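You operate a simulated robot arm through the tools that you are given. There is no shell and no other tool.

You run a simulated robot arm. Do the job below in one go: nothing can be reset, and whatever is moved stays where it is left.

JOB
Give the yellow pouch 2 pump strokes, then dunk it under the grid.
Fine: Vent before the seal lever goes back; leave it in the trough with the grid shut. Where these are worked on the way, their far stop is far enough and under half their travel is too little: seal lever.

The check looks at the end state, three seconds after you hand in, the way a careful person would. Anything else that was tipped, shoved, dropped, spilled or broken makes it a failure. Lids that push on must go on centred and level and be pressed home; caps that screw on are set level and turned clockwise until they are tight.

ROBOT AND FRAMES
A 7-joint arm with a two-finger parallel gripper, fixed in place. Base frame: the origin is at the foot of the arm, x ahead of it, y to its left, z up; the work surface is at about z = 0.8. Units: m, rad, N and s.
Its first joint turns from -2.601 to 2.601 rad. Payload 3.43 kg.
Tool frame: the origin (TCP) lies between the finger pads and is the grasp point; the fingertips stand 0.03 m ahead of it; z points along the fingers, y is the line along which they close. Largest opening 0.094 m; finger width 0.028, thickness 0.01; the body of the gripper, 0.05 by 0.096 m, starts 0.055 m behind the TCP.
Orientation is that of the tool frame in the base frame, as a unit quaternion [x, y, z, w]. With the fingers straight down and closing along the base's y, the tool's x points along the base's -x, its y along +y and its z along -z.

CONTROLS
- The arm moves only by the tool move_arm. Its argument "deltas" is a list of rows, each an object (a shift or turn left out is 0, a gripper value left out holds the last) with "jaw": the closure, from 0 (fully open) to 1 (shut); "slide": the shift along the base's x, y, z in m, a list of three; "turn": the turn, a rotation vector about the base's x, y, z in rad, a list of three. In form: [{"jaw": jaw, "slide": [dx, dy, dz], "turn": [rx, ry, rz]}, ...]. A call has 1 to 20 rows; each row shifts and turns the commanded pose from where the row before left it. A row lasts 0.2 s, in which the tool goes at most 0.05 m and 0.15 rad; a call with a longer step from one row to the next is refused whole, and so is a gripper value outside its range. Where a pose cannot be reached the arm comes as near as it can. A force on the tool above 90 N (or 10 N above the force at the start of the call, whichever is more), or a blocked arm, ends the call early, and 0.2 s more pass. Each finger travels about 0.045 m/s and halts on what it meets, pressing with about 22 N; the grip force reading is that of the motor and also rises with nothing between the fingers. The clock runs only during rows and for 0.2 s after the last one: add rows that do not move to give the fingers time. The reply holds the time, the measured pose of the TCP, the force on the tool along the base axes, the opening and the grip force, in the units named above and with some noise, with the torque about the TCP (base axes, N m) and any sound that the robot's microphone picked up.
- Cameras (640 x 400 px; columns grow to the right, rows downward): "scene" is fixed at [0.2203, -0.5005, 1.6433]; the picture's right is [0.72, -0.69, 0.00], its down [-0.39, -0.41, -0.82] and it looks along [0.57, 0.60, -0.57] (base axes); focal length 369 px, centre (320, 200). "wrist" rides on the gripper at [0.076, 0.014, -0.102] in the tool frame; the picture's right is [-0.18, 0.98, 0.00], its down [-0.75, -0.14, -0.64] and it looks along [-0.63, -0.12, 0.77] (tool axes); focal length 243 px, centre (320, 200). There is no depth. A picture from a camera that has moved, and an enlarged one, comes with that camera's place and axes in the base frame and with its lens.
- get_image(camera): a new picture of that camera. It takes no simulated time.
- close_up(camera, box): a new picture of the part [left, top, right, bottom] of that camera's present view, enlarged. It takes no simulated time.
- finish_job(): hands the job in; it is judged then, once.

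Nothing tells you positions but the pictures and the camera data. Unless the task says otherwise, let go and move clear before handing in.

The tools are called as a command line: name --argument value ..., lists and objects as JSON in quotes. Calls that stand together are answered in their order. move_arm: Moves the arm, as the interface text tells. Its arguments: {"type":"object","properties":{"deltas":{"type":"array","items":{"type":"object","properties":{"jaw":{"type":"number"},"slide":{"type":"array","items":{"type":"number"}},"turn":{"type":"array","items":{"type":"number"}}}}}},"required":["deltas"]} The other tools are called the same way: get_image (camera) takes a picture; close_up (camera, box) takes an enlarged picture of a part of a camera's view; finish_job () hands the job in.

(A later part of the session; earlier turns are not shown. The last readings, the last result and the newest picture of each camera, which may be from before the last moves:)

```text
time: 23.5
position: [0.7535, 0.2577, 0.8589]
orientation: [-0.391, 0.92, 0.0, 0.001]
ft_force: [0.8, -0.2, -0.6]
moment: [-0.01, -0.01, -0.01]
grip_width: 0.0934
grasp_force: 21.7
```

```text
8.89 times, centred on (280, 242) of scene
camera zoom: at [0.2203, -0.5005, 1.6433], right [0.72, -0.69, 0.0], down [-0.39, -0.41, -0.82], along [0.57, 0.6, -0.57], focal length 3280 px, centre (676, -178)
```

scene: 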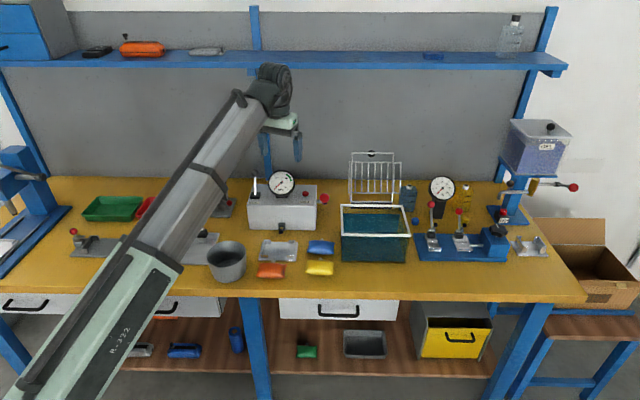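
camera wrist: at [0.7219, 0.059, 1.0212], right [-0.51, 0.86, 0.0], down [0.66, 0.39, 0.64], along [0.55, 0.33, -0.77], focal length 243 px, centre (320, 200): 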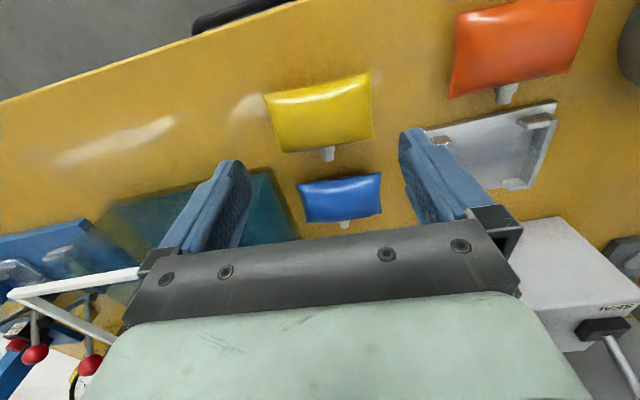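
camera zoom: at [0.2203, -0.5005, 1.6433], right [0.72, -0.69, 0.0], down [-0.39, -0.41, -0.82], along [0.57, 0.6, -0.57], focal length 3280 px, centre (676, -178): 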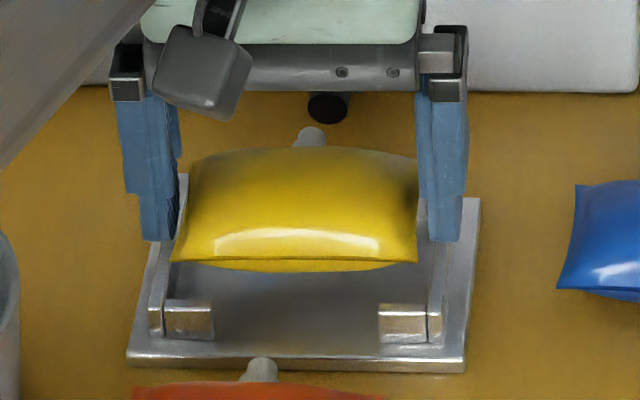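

Centred in both views. I'll lower the last few millimetres until the fingertips near the rail tops, watching the force.

move_arm --deltas '[{"slide": [0, 0, -0.0025]}, {}]'

move_arm --deltas '[{"slide": [0, 0, -0.0025]}, {}]'

close_up --camera "scene" --box '[255, 220, 305, 265]'

close_up --camera "wrist" --box '[200, 60, 420, 210]'

```text
time: 24.1
position: [0.7529, 0.2572, 0.8574]
orientation: [-0.391, 0.921, -0.001, 0.0]
ft_force: [4.3, -1.9, 13.3]
moment: [-0.06, 0.44, 0.11]
grip_width: 0.0934
grasp_force: 22.1
```

```text
time: 24.7
position: [0.7527, 0.2583, 0.8555]
orientation: [-0.39, 0.921, 0.0, 0.0]
ft_force: [4.4, -2.3, 13.1]
moment: [-0.08, 0.44, 0.17]
grip_width: 0.0937
grasp_force: 22.6
```

```text
8.89 times, centred on (280, 242) of scene
camera zoom: at [0.2203, -0.5005, 1.6433], right [0.72, -0.69, 0.0], down [-0.39, -0.41, -0.82], along [0.57, 0.6, -0.57], focal length 3280 px, centre (676, -178)
```

zoom: 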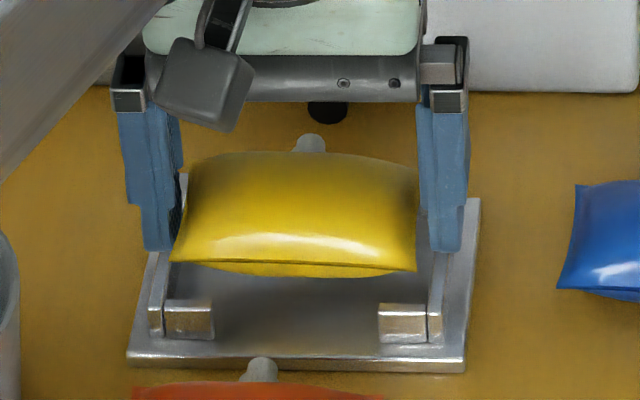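

```text
2.67 times, centred on (310, 135) of wrist
camera zoom: at [0.6892, 0.2138, 0.9558], right [-0.58, 0.81, 0.0], down [0.62, 0.44, 0.64], along [0.52, 0.37, -0.77], focal length 647 px, centre (347, 373)
```

zoom: 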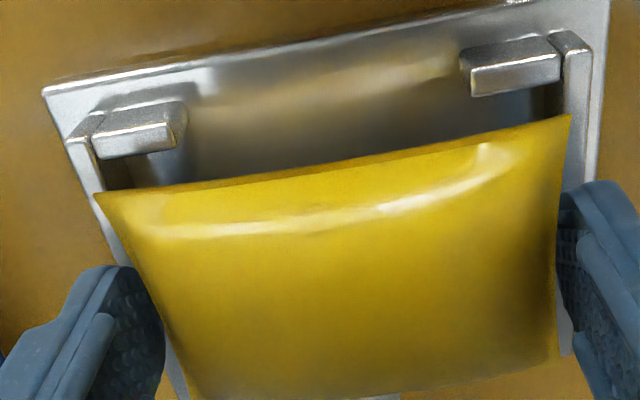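

The pouch's left-front corner is catching on the cradle edge (13 N, pushing right). I'll lift off, shift about 1.2 mm right and 1 mm back, and check again.

move_arm --deltas '[{"slide": [0, 0, 0.005]}, {"slide": [0, 0, 0.005]}, {"slide": [0.00155, -0.0001, 0]}, {}]'

close_up --camera "scene" --box '[255, 220, 305, 265]'

close_up --camera "wrist" --box '[200, 60, 420, 210]'

```text
time: 25.7
position: [0.7547, 0.2587, 0.8643]
orientation: [-0.391, 0.921, 0.0, -0.001]
ft_force: [-0.1, -0.6, -0.5]
moment: [-0.01, 0.03, -0.03]
grip_width: 0.0937
grasp_force: 21.7
```

```text
8.89 times, centred on (280, 242) of scene
camera zoom: at [0.2203, -0.5005, 1.6433], right [0.72, -0.69, 0.0], down [-0.39, -0.41, -0.82], along [0.57, 0.6, -0.57], focal length 3280 px, centre (676, -178)
```

zoom: 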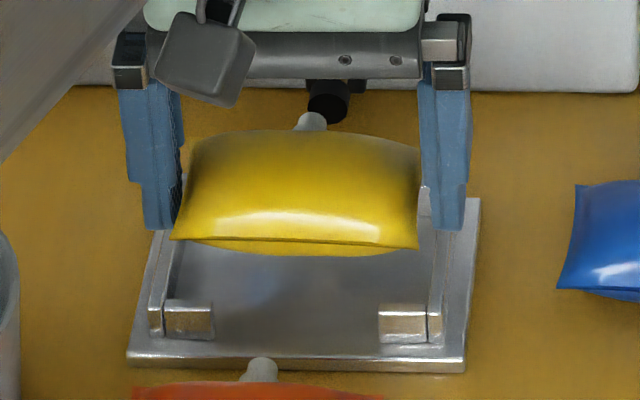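

```text
2.67 times, centred on (310, 135) of wrist
camera zoom: at [0.6907, 0.2138, 0.9655], right [-0.58, 0.81, 0.0], down [0.62, 0.44, 0.64], along [0.52, 0.37, -0.77], focal length 647 px, centre (347, 373)
```

zoom: 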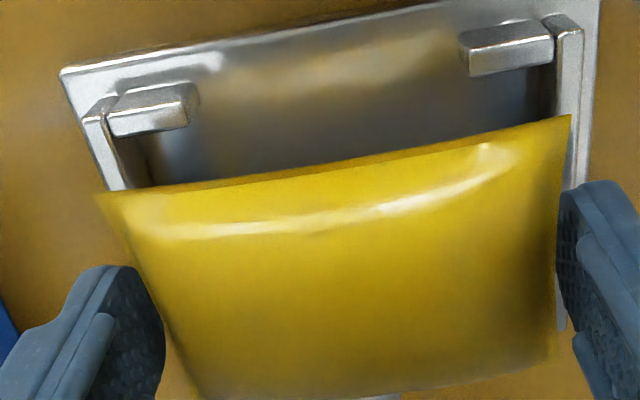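

From the torque reading, the contact was at the front-left lip, so the pouch needs to go slightly further toward the box, not sideways. I'll shift forward about 1.2 mm, undo most of the lateral move, and lower in small steps.

move_arm --deltas '[{"slide": [0.0003, 0.0014, 0]}, {"slide": [0, 0, -0.005]}, {}]'

move_arm --deltas '[{"slide": [0, 0, -0.0015]}, {}]'

move_arm --deltas '[{"slide": [0, 0, -0.0015]}, {}]'

```text
time: 26.5
position: [0.755, 0.2587, 0.8594]
orientation: [-0.392, 0.92, 0.0, 0.0]
ft_force: [-0.4, -0.2, 0.7]
moment: [-0.03, -0.01, 0.0]
grip_width: 0.0937
grasp_force: 22.4
```

```text
time: 27.1
position: [0.7551, 0.2582, 0.8565]
orientation: [-0.39, 0.921, 0.001, -0.001]
ft_force: [0.4, -0.2, -0.3]
moment: [0.0, 0.01, -0.02]
grip_width: 0.0935
grasp_force: 22.2
```

```text
time: 27.7
position: [0.7559, 0.2584, 0.8549]
orientation: [-0.391, 0.92, 0.0, 0.0]
ft_force: [0.0, -0.7, 0.2]
moment: [0.0, 0.01, 0.0]
grip_width: 0.0937
grasp_force: 22.2
```

No contact now at a lower height than before. I'll keep going down in small steps until the fingertips meet the rails or the pouch lands.

move_arm --deltas '[{"slide": [0, 0, -0.0015]}, {}]'

move_arm --deltas '[{"slide": [0, 0, -0.0015]}, {}]'

close_up --camera "scene" --box '[255, 220, 305, 265]'

close_up --camera "wrist" --box '[200, 60, 420, 210]'

```text
time: 28.3
position: [0.7554, 0.2594, 0.8544]
orientation: [-0.391, 0.92, 0.0, 0.0]
ft_force: [0.9, 0.2, -1.2]
moment: [0.0, 0.0, 0.0]
grip_width: 0.0938
grasp_force: 21.7
```

```text
time: 28.9
position: [0.755, 0.2605, 0.8533]
orientation: [-0.391, 0.92, 0.0, 0.001]
ft_force: [2.0, 0.6, 22.3]
moment: [0.4, 0.74, 0.02]
grip_width: 0.0936
grasp_force: 21.9
```

```text
8.89 times, centred on (280, 242) of scene
camera zoom: at [0.2203, -0.5005, 1.6433], right [0.72, -0.69, 0.0], down [-0.39, -0.41, -0.82], along [0.57, 0.6, -0.57], focal length 3280 px, centre (676, -178)
```

zoom: 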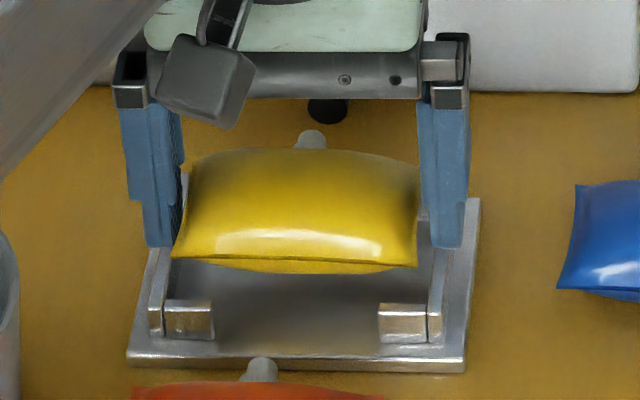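

```text
2.67 times, centred on (310, 135) of wrist
camera zoom: at [0.691, 0.2153, 0.9554], right [-0.58, 0.81, 0.0], down [0.62, 0.44, 0.64], along [0.52, 0.37, -0.77], focal length 647 px, centre (347, 373)
```

zoom: 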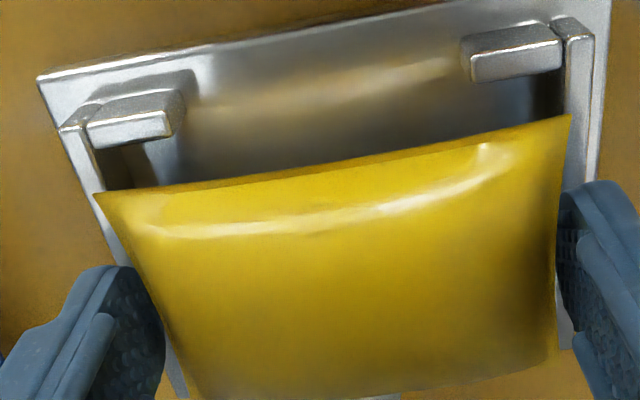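

The fingertips are now resting on the left rail (contact force at the finger location), and the pouch hangs just over the cradle interior. I'll back off half a millimetre and release it.

move_arm --deltas '[{"slide": [0, 0, 0.0008]}, {"jaw": 0}, {}, {}, {}]'

close_up --camera "scene" --box '[255, 220, 305, 265]'

close_up --camera "wrist" --box '[200, 60, 420, 210]'

```text
time: 30.1
position: [0.7545, 0.2589, 0.8543]
orientation: [-0.391, 0.92, 0.001, 0.001]
ft_force: [8.1, 1.7, 15.8]
moment: [0.54, 0.44, -0.33]
grip_width: 0.0941
grasp_force: 0.1
```

```text
8.89 times, centred on (280, 242) of scene
camera zoom: at [0.2203, -0.5005, 1.6433], right [0.72, -0.69, 0.0], down [-0.39, -0.41, -0.82], along [0.57, 0.6, -0.57], focal length 3280 px, centre (676, -178)
```

zoom: 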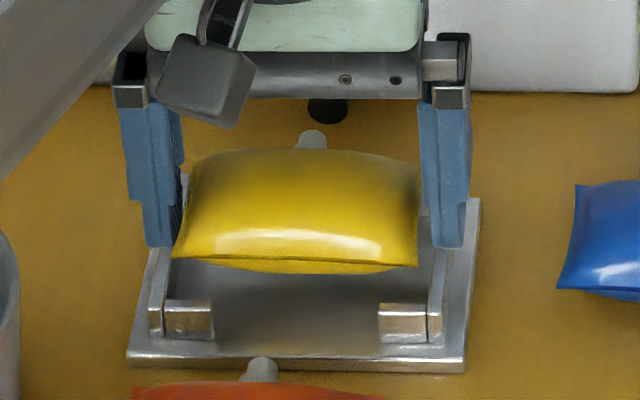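

```text
2.67 times, centred on (310, 135) of wrist
camera zoom: at [0.6911, 0.2153, 0.9555], right [-0.58, 0.81, 0.0], down [0.62, 0.44, 0.64], along [0.52, 0.37, -0.77], focal length 647 px, centre (347, 373)
```

zoom: 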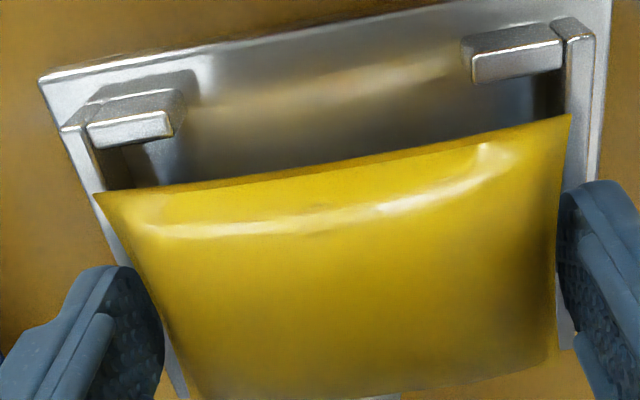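

The pouch got rolled about 2.7° in the jaw by the earlier bump and is wedged at full opening, so it didn't drop. I'll re-grip, carry it back to its free spot on the table, level it there and take a shallower, level grip.

move_arm --deltas '[{"jaw": 0.25}, {}, {"slide": [0, 0, 0.01]}, {"slide": [0, 0, 0.02]}, {"slide": [0, 0, 0.015]}, {}]'

move_arm --deltas '[{"slide": [0.0065, -0.0225, 0]}, {"slide": [0.0065, -0.0225, 0]}, {"slide": [0.0065, -0.0225, 0]}, {"slide": [0.0065, -0.0225, 0]}, {"slide": [0.0065, -0.0225, 0]}, {"slide": [0.006, -0.0225, 0]}, {"slide": [0.0, -0.021, 0]}, {}]'

close_up --camera "wrist" --box '[160, 60, 460, 250]'

close_up --camera "scene" --box '[290, 220, 350, 280]'

```text
time: 31.5
position: [0.7559, 0.2597, 0.8998]
orientation: [-0.391, 0.92, 0.0, 0.0]
ft_force: [-0.3, -0.3, -0.3]
moment: [-0.01, -0.02, 0.02]
grip_width: 0.0937
grasp_force: 22.5
```

```text
time: 33.3
position: [0.7928, 0.1026, 0.899]
orientation: [-0.391, 0.92, 0.0, 0.0]
ft_force: [0.0, -0.3, 0.7]
moment: [0.01, 0.01, 0.0]
grip_width: 0.0938
grasp_force: 21.9
```

```text
2.11 times, centred on (310, 155) of wrist
camera zoom: at [0.7297, 0.0585, 1.0007], right [-0.58, 0.81, 0.0], down [0.62, 0.44, 0.64], along [0.52, 0.37, -0.77], focal length 511 px, centre (341, 295)
```

zoom: 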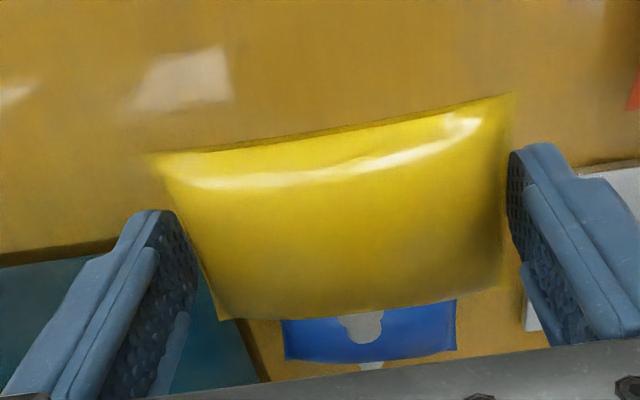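

```text
6.67 times, centred on (320, 250) of scene
camera zoom: at [0.2203, -0.5005, 1.6433], right [0.72, -0.69, 0.0], down [-0.39, -0.41, -0.82], along [0.57, 0.6, -0.57], focal length 2460 px, centre (320, -133)
```

zoom: 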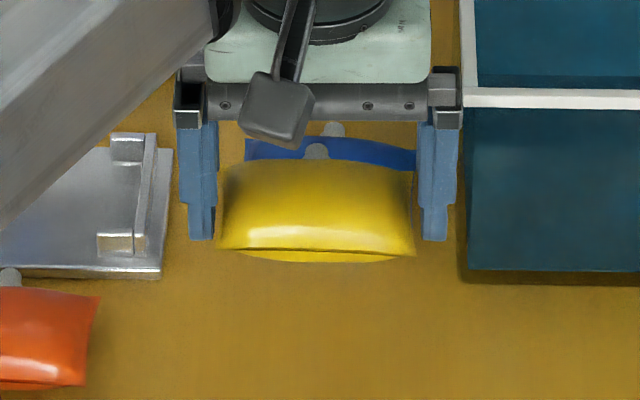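

I'll shift a little left, away from the trough, and lower until the pouch touches the table.

move_arm --deltas '[{"slide": [-0.0143, 0.0068, 0]}, {"slide": [0, 0, -0.02]}, {"slide": [0, 0, -0.02]}, {"slide": [0, 0, -0.015]}, {}]'

move_arm --deltas '[{"slide": [0, 0, -0.003]}, {}]'

close_up --camera "scene" --box '[290, 230, 350, 280]'

```text
time: 34.5
position: [0.7802, 0.1112, 0.8447]
orientation: [-0.39, 0.921, -0.001, 0.0]
ft_force: [-0.2, 0.1, -0.7]
moment: [0.04, -0.01, -0.03]
grip_width: 0.0936
grasp_force: 21.5
```

```text
time: 35.1
position: [0.7791, 0.1115, 0.8414]
orientation: [-0.391, 0.92, 0.0, 0.0]
ft_force: [0.4, 0.3, -0.1]
moment: [0.01, 0.02, 0.01]
grip_width: 0.0934
grasp_force: 21.9
```

```text
8.00 times, centred on (320, 255) of scene
camera zoom: at [0.2203, -0.5005, 1.6433], right [0.72, -0.69, 0.0], down [-0.39, -0.41, -0.82], along [0.57, 0.6, -0.57], focal length 2952 px, centre (320, -240)
```

zoom: 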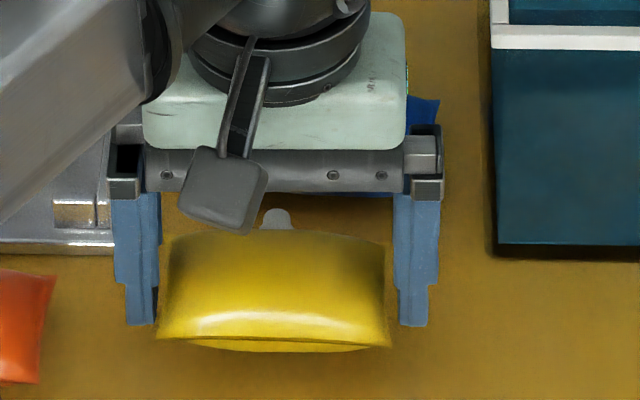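

move_arm --deltas '[{"slide": [0, 0, -0.002]}, {}]'

move_arm --deltas '[{"slide": [0, 0, -0.0015]}, {}]'

move_arm --deltas '[{"slide": [0, 0, -0.0015]}, {}]'

```text
time: 35.7
position: [0.7807, 0.1109, 0.8386]
orientation: [-0.39, 0.921, 0.0, -0.001]
ft_force: [0.1, -0.3, 0.0]
moment: [0.0, 0.02, 0.0]
grip_width: 0.0937
grasp_force: 21.8
```

```text
time: 36.3
position: [0.7803, 0.1107, 0.8379]
orientation: [-0.391, 0.92, 0.0, 0.001]
ft_force: [0.9, -0.4, -1.5]
moment: [-0.03, -0.01, 0.01]
grip_width: 0.0933
grasp_force: 21.6
```

```text
time: 36.9
position: [0.7784, 0.1096, 0.8347]
orientation: [-0.39, 0.921, 0.0, 0.001]
ft_force: [1.0, -0.2, -0.7]
moment: [0.0, -0.01, 0.01]
grip_width: 0.0936
grasp_force: 22.1
```

move_arm --deltas '[{"slide": [0, 0, -0.001]}, {}, {}]'

close_up --camera "scene" --box '[290, 240, 340, 280]'

close_up --camera "wrist" --box '[160, 60, 460, 250]'

```text
time: 37.7
position: [0.7794, 0.1103, 0.8336]
orientation: [-0.39, 0.921, 0.0, 0.0]
ft_force: [0.7, 0.1, 2.9]
moment: [-0.02, -0.14, 0.03]
grip_width: 0.0936
grasp_force: 22.5
```

```text
10.00 times, centred on (315, 260) of scene
camera zoom: at [0.2203, -0.5005, 1.6433], right [0.72, -0.69, 0.0], down [-0.39, -0.41, -0.82], along [0.57, 0.6, -0.57], focal length 3690 px, centre (370, -400)
```

zoom: 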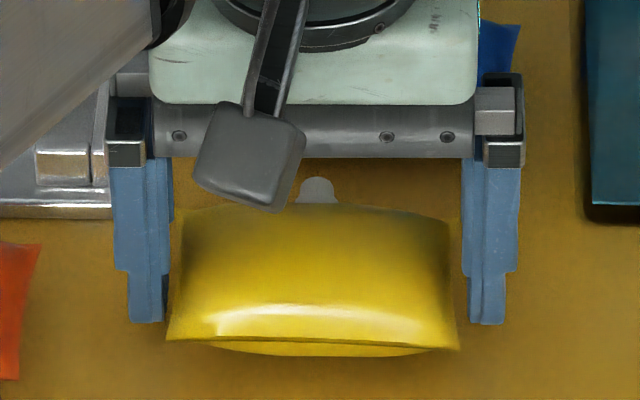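

```text
2.11 times, centred on (310, 155) of wrist
camera zoom: at [0.7154, 0.066, 0.9364], right [-0.58, 0.81, 0.0], down [0.62, 0.44, 0.64], along [0.52, 0.37, -0.77], focal length 511 px, centre (341, 295)
```

zoom: 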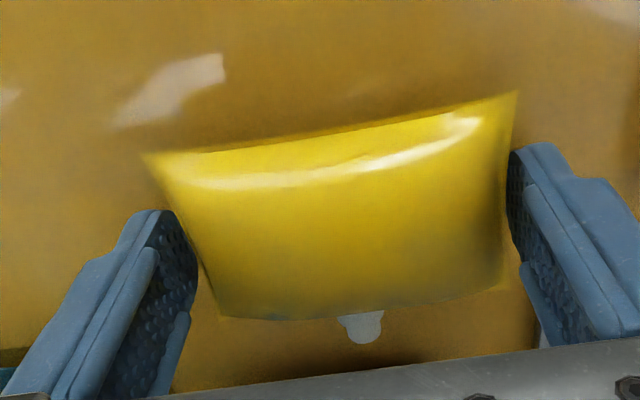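

The pouch's back-right corner touches first, as expected from its tilt. Opening the jaw now lets it settle flat.

move_arm --deltas '[{"jaw": 0}, {}, {}]'

close_up --camera "scene" --box '[290, 240, 340, 280]'

close_up --camera "wrist" --box '[160, 60, 460, 250]'

```text
time: 38.5
position: [0.7782, 0.1102, 0.8356]
orientation: [-0.391, 0.92, -0.001, 0.0]
ft_force: [0.4, -0.8, -0.3]
moment: [0.0, 0.0, 0.01]
grip_width: 0.0944
grasp_force: 0.0
```

```text
10.00 times, centred on (315, 260) of scene
camera zoom: at [0.2203, -0.5005, 1.6433], right [0.72, -0.69, 0.0], down [-0.39, -0.41, -0.82], along [0.57, 0.6, -0.57], focal length 3690 px, centre (370, -400)
```

zoom: 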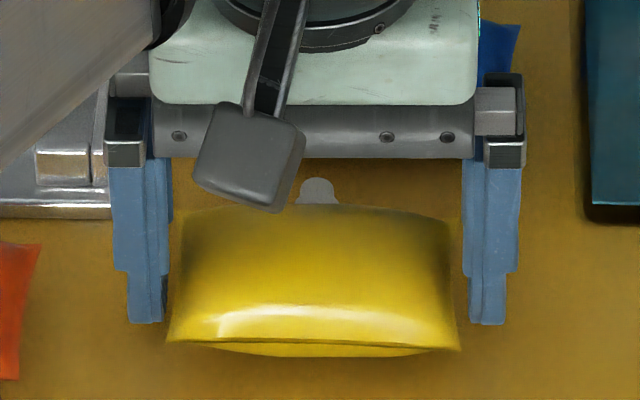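

```text
2.11 times, centred on (310, 155) of wrist
camera zoom: at [0.7154, 0.066, 0.9363], right [-0.58, 0.81, 0.0], down [0.62, 0.44, 0.64], along [0.52, 0.37, -0.77], focal length 511 px, centre (341, 295)
```

zoom: 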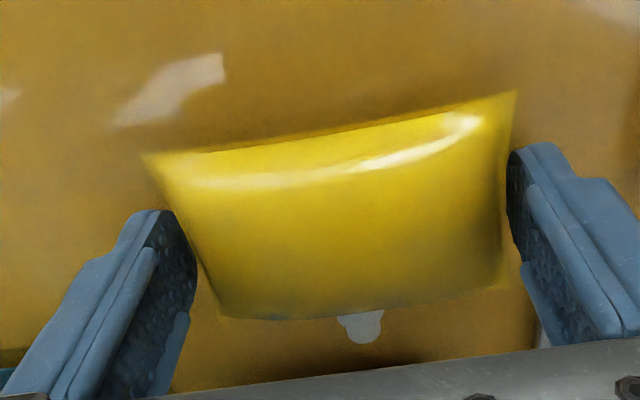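

It still looks slightly rolled and may be wedged. I'll raise a few millimetres and see whether it stays down.

move_arm --deltas '[{"slide": [0, 0, 0.003]}, {"slide": [0, 0, 0.004]}, {}]'

close_up --camera "scene" --box '[290, 240, 340, 280]'

close_up --camera "wrist" --box '[160, 60, 460, 250]'

```text
time: 39.3
position: [0.7798, 0.1104, 0.843]
orientation: [-0.391, 0.92, 0.0, 0.0]
ft_force: [-0.7, 0.4, -0.1]
moment: [0.03, 0.02, -0.01]
grip_width: 0.0941
grasp_force: 0.1
```

```text
10.00 times, centred on (315, 260) of scene
camera zoom: at [0.2203, -0.5005, 1.6433], right [0.72, -0.69, 0.0], down [-0.39, -0.41, -0.82], along [0.57, 0.6, -0.57], focal length 3690 px, centre (370, -400)
```

zoom: 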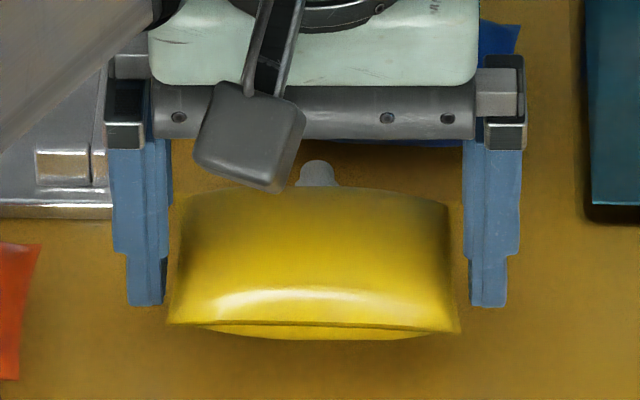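

```text
2.11 times, centred on (310, 155) of wrist
camera zoom: at [0.7156, 0.066, 0.9436], right [-0.58, 0.81, 0.0], down [0.62, 0.44, 0.64], along [0.52, 0.37, -0.77], focal length 511 px, centre (341, 295)
```

zoom: 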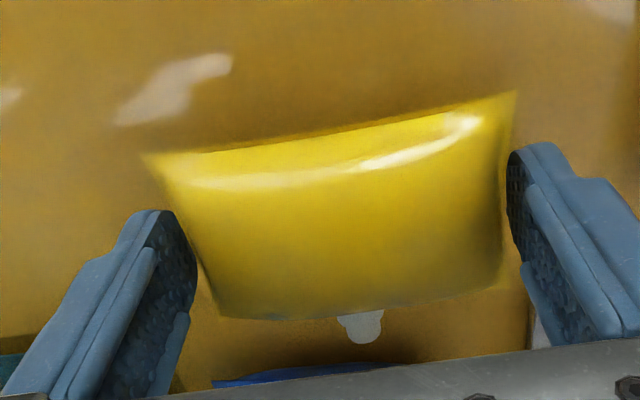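

The pouch rises with the fingers even when open, so it is wedged at the roll angle. I'll press it down against the table to level it, watching the force.

move_arm --deltas '[{"slide": [0, 0, -0.004]}, {"slide": [0, 0, -0.003]}, {}]'

move_arm --deltas '[{"slide": [0, 0, -0.0015]}, {}]'

move_arm --deltas '[{"slide": [0, 0, -0.0015]}, {}]'

close_up --camera "wrist" --box '[160, 60, 460, 250]'

```text
time: 40.1
position: [0.7788, 0.1103, 0.834]
orientation: [-0.39, 0.921, 0.0, 0.001]
ft_force: [-0.2, -0.3, 0.1]
moment: [-0.02, -0.01, 0.02]
grip_width: 0.0941
grasp_force: 0.1
```

```text
time: 40.7
position: [0.7797, 0.1107, 0.8336]
orientation: [-0.39, 0.921, 0.001, -0.001]
ft_force: [-0.5, 0.2, 3.5]
moment: [-0.01, -0.11, 0.04]
grip_width: 0.0939
grasp_force: 0.1
```

```text
time: 41.3
position: [0.7801, 0.1105, 0.8318]
orientation: [-0.39, 0.921, 0.0, 0.0]
ft_force: [-0.9, 0.8, 3.9]
moment: [0.01, -0.19, 0.03]
grip_width: 0.0941
grasp_force: 0.1
```

```text
2.11 times, centred on (310, 155) of wrist
camera zoom: at [0.7154, 0.0658, 0.9334], right [-0.58, 0.81, 0.0], down [0.62, 0.44, 0.64], along [0.52, 0.37, -0.77], focal length 511 px, centre (341, 295)
```

zoom: 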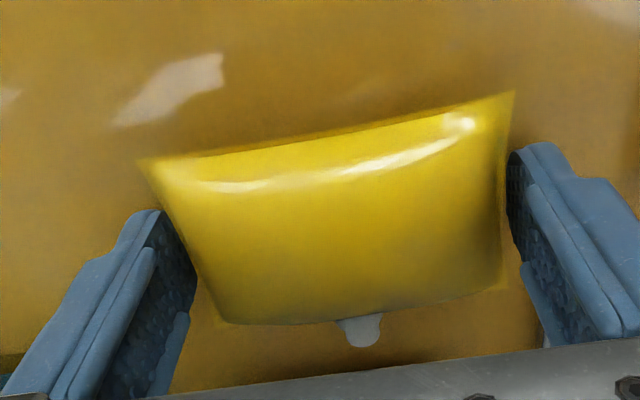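

The level check is progressing, and comparing edges shows the cradle is square at exactly 45° while my tool is about 1° off, which explains the front-left catch. I'll raise a little to see whether the pouch is now free.

move_arm --deltas '[{"slide": [0, 0, -0.001]}, {}, {"slide": [0, 0, 0.003]}, {"slide": [0, 0, 0.003]}, {}]'

close_up --camera "wrist" --box '[160, 60, 460, 250]'

close_up --camera "scene" --box '[290, 240, 340, 280]'

```text
time: 42.5
position: [0.7802, 0.1103, 0.8371]
orientation: [-0.391, 0.92, 0.0, 0.0]
ft_force: [-1.1, 0.5, -0.3]
moment: [0.01, 0.0, 0.02]
grip_width: 0.094
grasp_force: 0.1
```

```text
2.11 times, centred on (310, 155) of wrist
camera zoom: at [0.7156, 0.0661, 0.9384], right [-0.58, 0.81, 0.0], down [0.62, 0.44, 0.64], along [0.52, 0.37, -0.77], focal length 511 px, centre (341, 295)
```

zoom: 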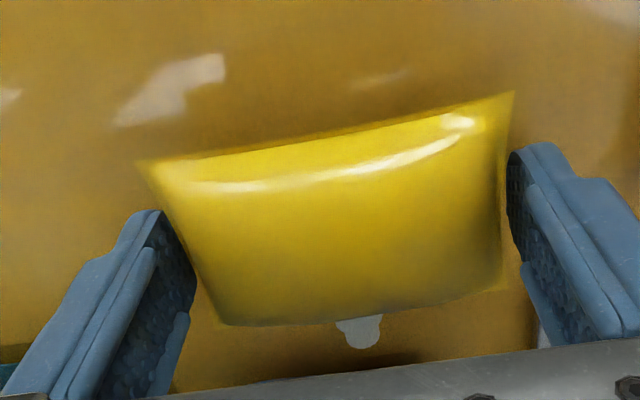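

```text
10.00 times, centred on (315, 260) of scene
camera zoom: at [0.2203, -0.5005, 1.6433], right [0.72, -0.69, 0.0], down [-0.39, -0.41, -0.82], along [0.57, 0.6, -0.57], focal length 3690 px, centre (370, -400)
```

zoom: 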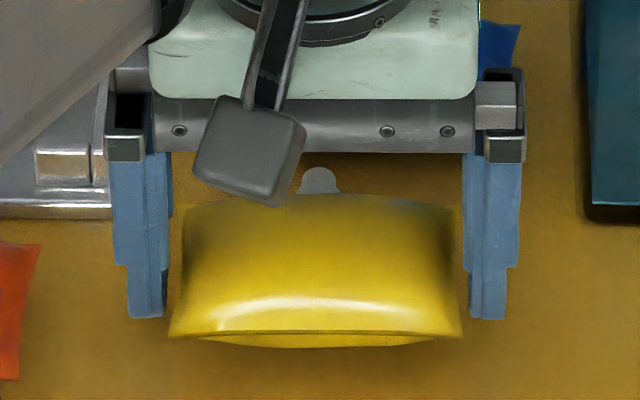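

The pouch now looks level but still rises with the open fingers, so its width nearly equals the maximum opening. Before deciding how to free it, I want to look closely at the finger geometry.

close_up --camera "scene" --box '[296, 244, 316, 276]'

close_up --camera "scene" --box '[316, 244, 336, 276]'

close_up --camera "wrist" --box '[380, 110, 460, 220]'

close_up --camera "wrist" --box '[200, 130, 280, 240]'

```text
12.50 times, centred on (306, 260) of scene
camera zoom: at [0.2203, -0.5005, 1.6433], right [0.72, -0.69, 0.0], down [-0.39, -0.41, -0.82], along [0.57, 0.6, -0.57], focal length 4613 px, centre (495, -550)
```

zoom: 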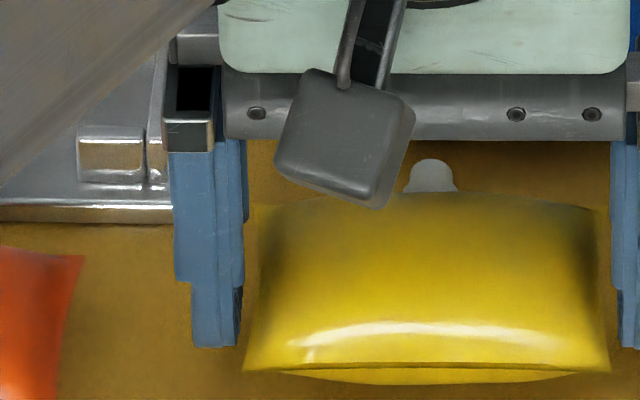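

```text
12.50 times, centred on (326, 260) of scene
camera zoom: at [0.2203, -0.5005, 1.6433], right [0.72, -0.69, 0.0], down [-0.39, -0.41, -0.82], along [0.57, 0.6, -0.57], focal length 4613 px, centre (245, -550)
```

zoom: 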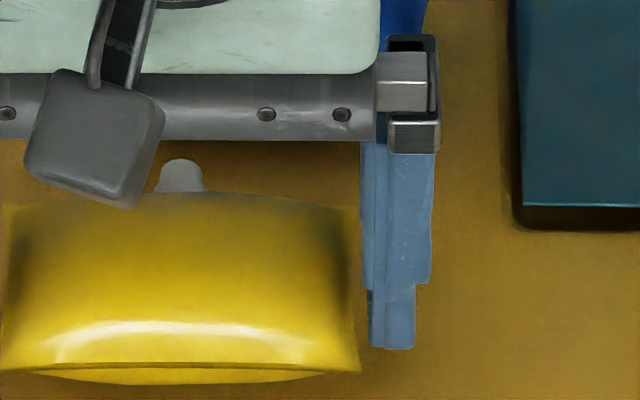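

```text
3.64 times, centred on (420, 165) of wrist
camera zoom: at [0.7156, 0.0661, 0.9384], right [-0.58, 0.81, 0.0], down [0.62, 0.44, 0.64], along [0.52, 0.37, -0.77], focal length 882 px, centre (-44, 327)
```

zoom: 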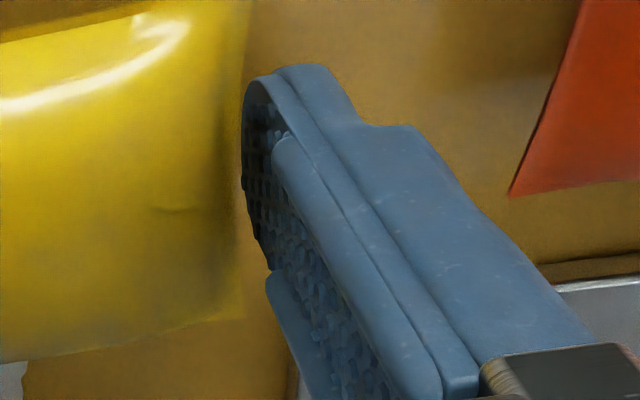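

```text
3.64 times, centred on (240, 185) of wrist
camera zoom: at [0.7156, 0.0661, 0.9384], right [-0.58, 0.81, 0.0], down [0.62, 0.44, 0.64], along [0.52, 0.37, -0.77], focal length 882 px, centre (611, 254)
```

zoom: 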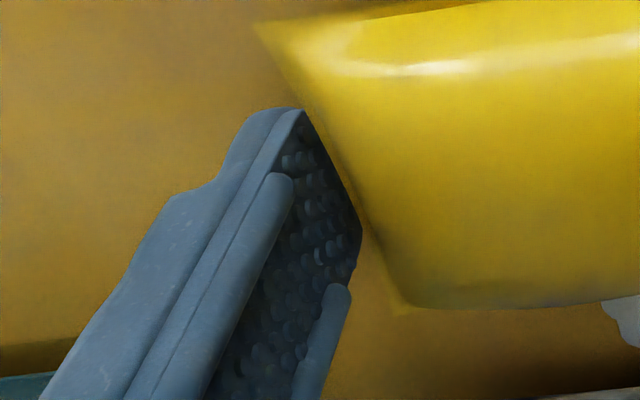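

The pads visually just touch the pouch sides, so a small tilt is enough to wedge it. I'll press it fully flat against the table in small steps, then try releasing again.

move_arm --deltas '[{"slide": [0, 0, -0.003]}, {"slide": [0, 0, -0.003]}, {}]'

move_arm --deltas '[{"slide": [0, 0, -0.001]}, {}]'

move_arm --deltas '[{"slide": [0, 0, -0.001]}, {}]'

move_arm --deltas '[{"slide": [0, 0, -0.001]}, {}]'

```text
time: 43.3
position: [0.7798, 0.1113, 0.8315]
orientation: [-0.39, 0.921, 0.0, 0.0]
ft_force: [0.9, 0.7, 2.6]
moment: [0.06, -0.08, -0.02]
grip_width: 0.0942
grasp_force: 0.0
```

```text
time: 43.9
position: [0.7798, 0.1102, 0.8302]
orientation: [-0.39, 0.921, 0.0, 0.001]
ft_force: [-1.5, 0.0, 6.9]
moment: [0.0, -0.02, -0.03]
grip_width: 0.0941
grasp_force: 0.4
```

```text
time: 44.5
position: [0.7793, 0.11, 0.8302]
orientation: [-0.391, 0.92, 0.0, 0.001]
ft_force: [2.0, -2.5, 26.2]
moment: [0.53, 0.95, 0.11]
grip_width: 0.0937
grasp_force: 0.0
```

```text
time: 45.1
position: [0.7789, 0.1092, 0.8292]
orientation: [-0.39, 0.921, 0.0, 0.002]
ft_force: [8.0, -1.6, 53.0]
moment: [1.33, 2.06, 0.07]
grip_width: 0.0935
grasp_force: 0.1
```

The pouch is now pressed flush and the tips are on the table. I'll ease up and lift slightly to see if it stays.

move_arm --deltas '[{"slide": [0, 0, 0.003]}, {}, {"slide": [0, 0, 0.004]}, {"slide": [0, 0, 0.004]}, {}]'

close_up --camera "wrist" --box '[160, 60, 460, 250]'

close_up --camera "scene" --box '[290, 240, 340, 280]'

```text
time: 46.3
position: [0.7799, 0.109, 0.8384]
orientation: [-0.39, 0.921, 0.001, 0.0]
ft_force: [0.9, -0.5, -0.8]
moment: [-0.04, 0.06, 0.0]
grip_width: 0.0943
grasp_force: 0.1
```

```text
2.11 times, centred on (310, 155) of wrist
camera zoom: at [0.7153, 0.0659, 0.9403], right [-0.58, 0.81, 0.0], down [0.62, 0.44, 0.64], along [0.52, 0.37, -0.77], focal length 511 px, centre (341, 295)
```

zoom: 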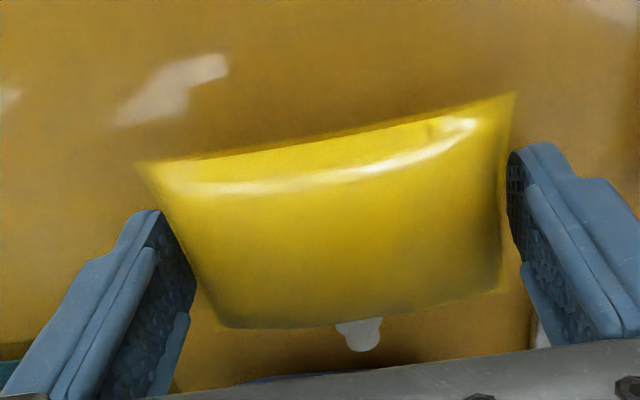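

```text
10.00 times, centred on (315, 260) of scene
camera zoom: at [0.2203, -0.5005, 1.6433], right [0.72, -0.69, 0.0], down [-0.39, -0.41, -0.82], along [0.57, 0.6, -0.57], focal length 3690 px, centre (370, -400)
```

zoom: 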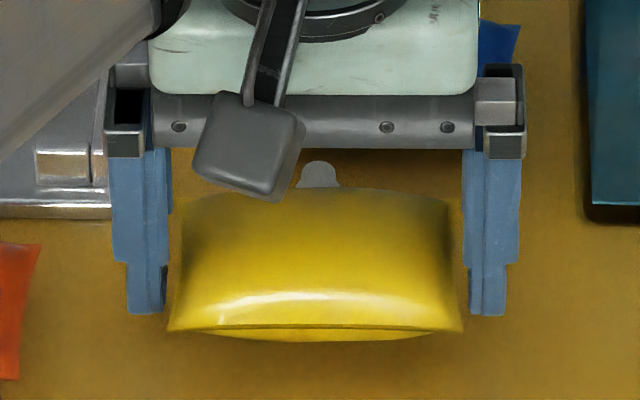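

The pouch is squeezed at the jaw's full opening, so it can only come free by sliding out sideways against something fixed. The trough's front-left corner is narrow enough to pass between the fingers, so the neck can rest on it while the hand slides forward. I'll lift, turn to about 20° yaw and look at that corner.

move_arm --deltas '[{"slide": [0, 0, 0.03]}, {"slide": [0, 0, 0.03]}, {"slide": [0, -0.01, 0.012], "turn": [0, 0, -0.114]}, {"slide": [0.005, -0.015, 0], "turn": [0, 0, -0.114]}, {"slide": [0.005, -0.015, 0], "turn": [0, 0, -0.114]}, {"slide": [0.005, -0.01, 0], "turn": [0, 0, -0.113]}, {}, {}]'

get_image --camera "wrist"

close_up --camera "scene" --box '[290, 200, 390, 280]'

```text
time: 48.1
position: [0.7942, 0.0614, 0.9103]
orientation: [-0.172, 0.985, 0.0, 0.0]
ft_force: [0.7, 0.0, -0.9]
moment: [0.01, 0.01, 0.01]
grip_width: 0.0943
grasp_force: 0.1
```

```text
taken
camera wrist: at [0.7168, 0.0484, 1.0119], right [-0.16, 0.99, 0.0], down [0.76, 0.12, 0.64], along [0.63, 0.1, -0.77], focal length 243 px, centre (320, 200)
```

wrist: 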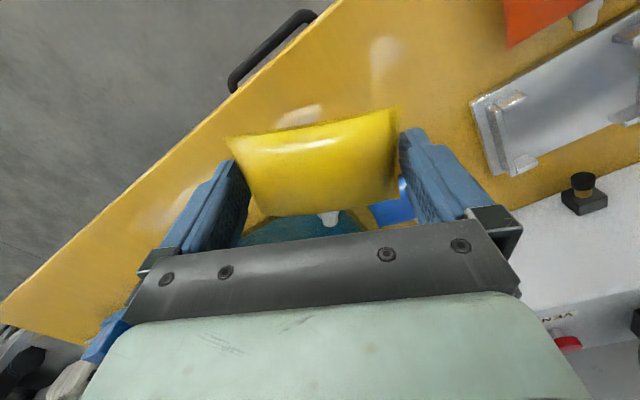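

```text
5.00 times, centred on (340, 240) of scene
camera zoom: at [0.2203, -0.5005, 1.6433], right [0.72, -0.69, 0.0], down [-0.39, -0.41, -0.82], along [0.57, 0.6, -0.57], focal length 1845 px, centre (220, 0)
```

zoom: 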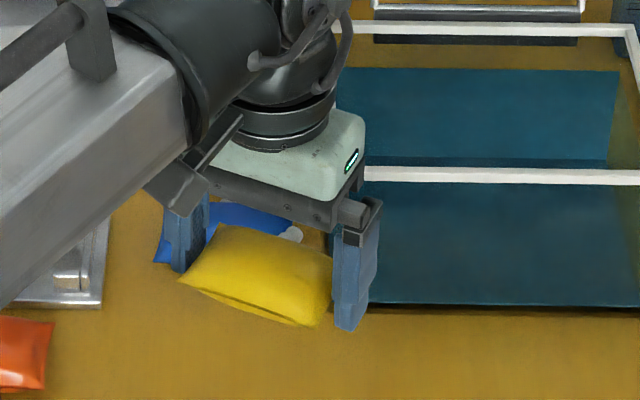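

I'll zoom on the gap between pouch and palm to locate the trough's corner.

close_up --camera "wrist" --box '[220, 150, 440, 260]'

close_up --camera "scene" --box '[320, 220, 380, 270]'

```text
2.91 times, centred on (330, 205) of wrist
camera zoom: at [0.7168, 0.0484, 1.0119], right [-0.16, 0.99, 0.0], down [0.76, 0.12, 0.64], along [0.63, 0.1, -0.77], focal length 706 px, centre (291, 186)
```

zoom: 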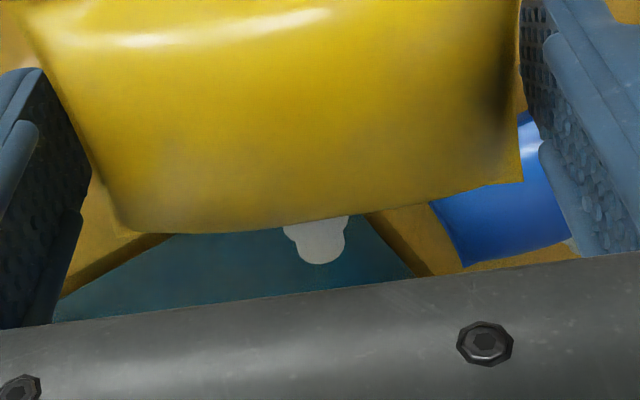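

```text
8.00 times, centred on (350, 245) of scene
camera zoom: at [0.2203, -0.5005, 1.6433], right [0.72, -0.69, 0.0], down [-0.39, -0.41, -0.82], along [0.57, 0.6, -0.57], focal length 2952 px, centre (80, -160)
```

zoom: 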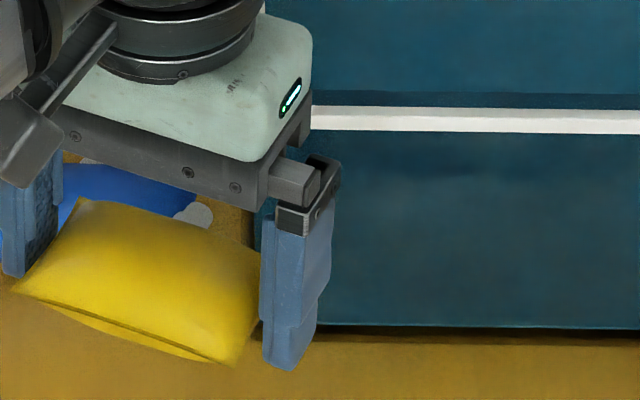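

The corner is at about (0.877, 0.082). I'll lower to a height where the palm clears the trough rim, align the neck with the corner, and approach.

move_arm --deltas '[{"slide": [0.0031, -0.0085, -0.015]}, {"slide": [0, 0, -0.02]}, {"slide": [0.0141, 0.0051, 0]}, {"slide": [0.0141, 0.0051, 0]}, {}]'

close_up --camera "wrist" --box '[220, 150, 440, 260]'

close_up --camera "scene" --box '[310, 210, 390, 270]'

```text
time: 49.3
position: [0.824, 0.0617, 0.8754]
orientation: [-0.174, 0.985, 0.001, 0.0]
ft_force: [-0.6, -1.3, 0.9]
moment: [-0.01, -0.01, 0.0]
grip_width: 0.0939
grasp_force: 0.1
```

```text
2.91 times, centred on (330, 205) of wrist
camera zoom: at [0.748, 0.0497, 0.9775], right [-0.16, 0.99, 0.0], down [0.76, 0.12, 0.64], along [0.63, 0.1, -0.77], focal length 706 px, centre (291, 186)
```

zoom: 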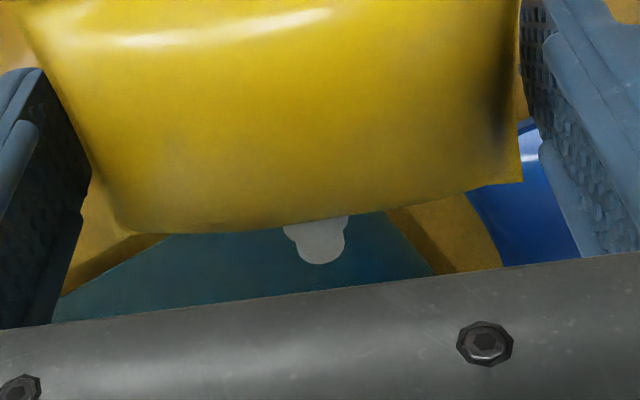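

```text
6.67 times, centred on (350, 240) of scene
camera zoom: at [0.2203, -0.5005, 1.6433], right [0.72, -0.69, 0.0], down [-0.39, -0.41, -0.82], along [0.57, 0.6, -0.57], focal length 2460 px, centre (120, -67)
```

zoom: 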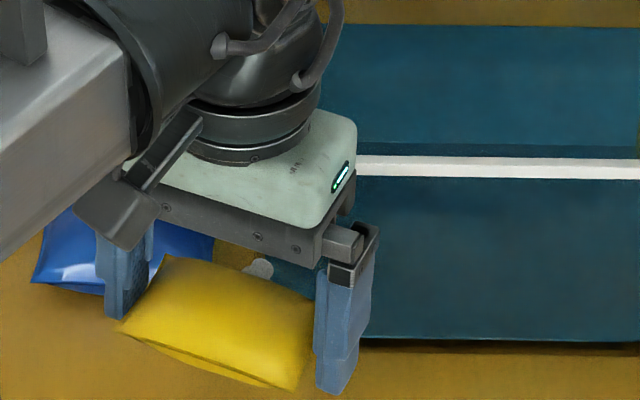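

move_arm --deltas '[{"slide": [-0.0014, 0.0038, 0]}, {"slide": [0.0047, 0.0017, 0]}, {"slide": [0.0047, 0.0017, 0]}, {}]'

move_arm --deltas '[{"slide": [0.0047, 0.0017, 0]}, {}]'

close_up --camera "scene" --box '[310, 210, 390, 270]'

close_up --camera "wrist" --box '[220, 150, 440, 260]'

```text
time: 50.3
position: [0.8318, 0.0686, 0.8759]
orientation: [-0.174, 0.985, -0.001, -0.001]
ft_force: [-10.7, -4.8, 1.8]
moment: [-0.03, 0.03, -0.03]
grip_width: 0.0939
grasp_force: 0.3
```

```text
time: 50.9
position: [0.8381, 0.071, 0.8767]
orientation: [-0.174, 0.985, 0.0, 0.001]
ft_force: [-10.9, -6.4, 1.8]
moment: [-0.04, 0.07, -0.03]
grip_width: 0.094
grasp_force: 0.5
```

```text
6.67 times, centred on (350, 240) of scene
camera zoom: at [0.2203, -0.5005, 1.6433], right [0.72, -0.69, 0.0], down [-0.39, -0.41, -0.82], along [0.57, 0.6, -0.57], focal length 2460 px, centre (120, -67)
```

zoom: 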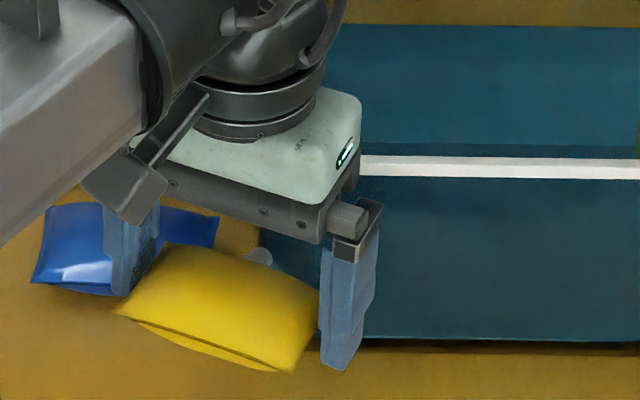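

```text
2.91 times, centred on (330, 205) of wrist
camera zoom: at [0.7611, 0.0587, 0.9775], right [-0.16, 0.99, 0.0], down [0.76, 0.12, 0.64], along [0.63, 0.1, -0.77], focal length 706 px, centre (291, 186)
```

zoom: 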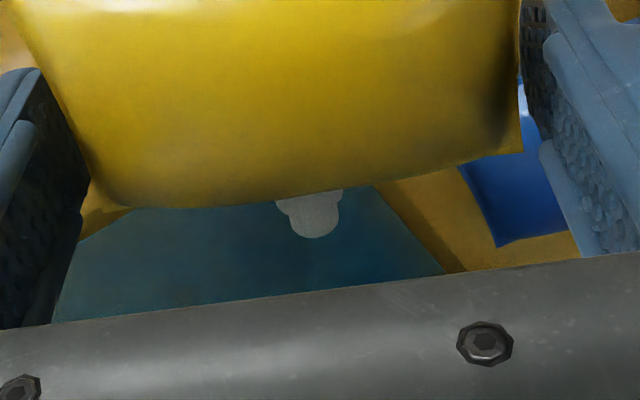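

It works: the pouch is sliding in the fingers at about 12 N and the trough isn't moving. I'll continue forward steadily.

move_arm --deltas '[{"slide": [0.0047, 0.0017, 0]}, {"slide": [0.0047, 0.0017, 0]}, {"slide": [0.0047, 0.0017, 0]}, {}]'

close_up --camera "scene" --box '[310, 210, 390, 270]'

close_up --camera "wrist" --box '[160, 60, 460, 250]'

```text
time: 51.9
position: [0.8534, 0.0778, 0.8761]
orientation: [-0.173, 0.985, 0.001, 0.002]
ft_force: [-4.3, -2.8, -0.1]
moment: [-0.06, 0.0, -0.02]
grip_width: 0.0941
grasp_force: 0.1
```

```text
6.67 times, centred on (350, 240) of scene
camera zoom: at [0.2203, -0.5005, 1.6433], right [0.72, -0.69, 0.0], down [-0.39, -0.41, -0.82], along [0.57, 0.6, -0.57], focal length 2460 px, centre (120, -67)
```

zoom: 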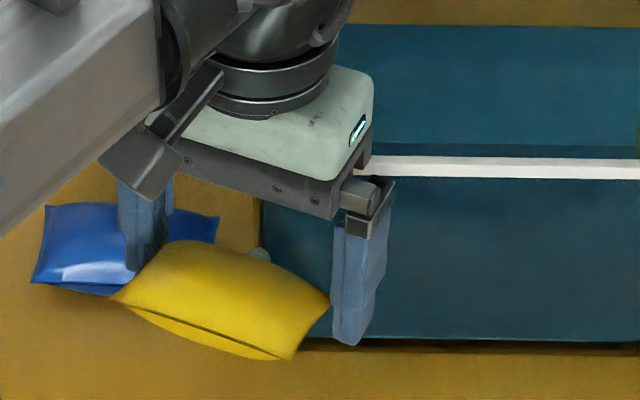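

```text
2.11 times, centred on (310, 155) of wrist
camera zoom: at [0.7768, 0.0654, 0.9772], right [-0.16, 0.99, 0.0], down [0.75, 0.12, 0.64], along [0.64, 0.11, -0.76], focal length 511 px, centre (341, 295)
```

zoom: 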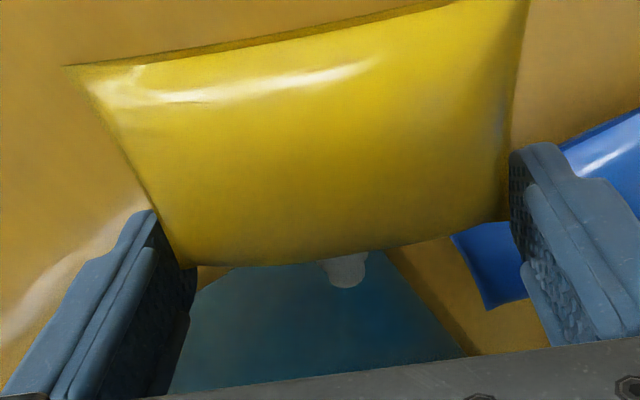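

Almost out: the resistance has dropped to about 5 N. One more push of about 2 cm should free it.

move_arm --deltas '[{"slide": [0.0094, 0.0034, 0]}, {"slide": [0.0094, 0.0034, 0]}, {}]'

close_up --camera "scene" --box '[290, 210, 390, 285]'

close_up --camera "wrist" --box '[120, 0, 500, 250]'

```text
time: 52.7
position: [0.8735, 0.0827, 0.8773]
orientation: [-0.173, 0.985, 0.001, 0.002]
ft_force: [-1.8, -0.5, 0.6]
moment: [-0.06, 0.02, -0.07]
grip_width: 0.0937
grasp_force: 0.0
```

```text
5.33 times, centred on (340, 248) of scene
camera zoom: at [0.2203, -0.5005, 1.6433], right [0.72, -0.69, 0.0], down [-0.39, -0.41, -0.82], along [0.57, 0.6, -0.57], focal length 1968 px, centre (213, -53)
```

zoom: 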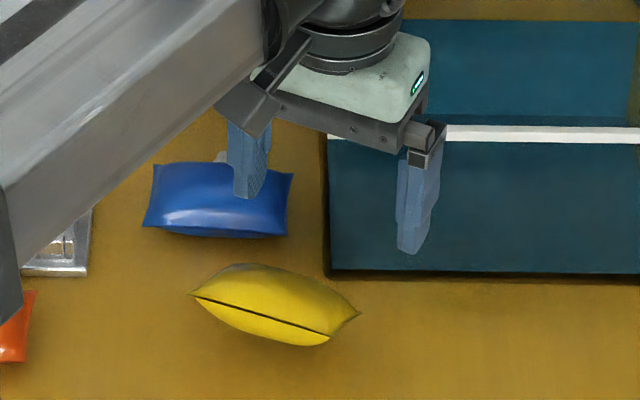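

```text
1.60 times, centred on (310, 125) of wrist
camera zoom: at [0.7957, 0.0721, 0.9773], right [-0.16, 0.99, 0.0], down [0.75, 0.12, 0.64], along [0.64, 0.11, -0.76], focal length 388 px, centre (336, 320)
```

zoom: 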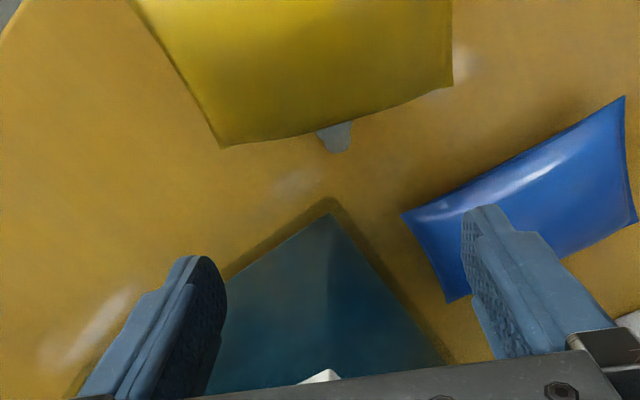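

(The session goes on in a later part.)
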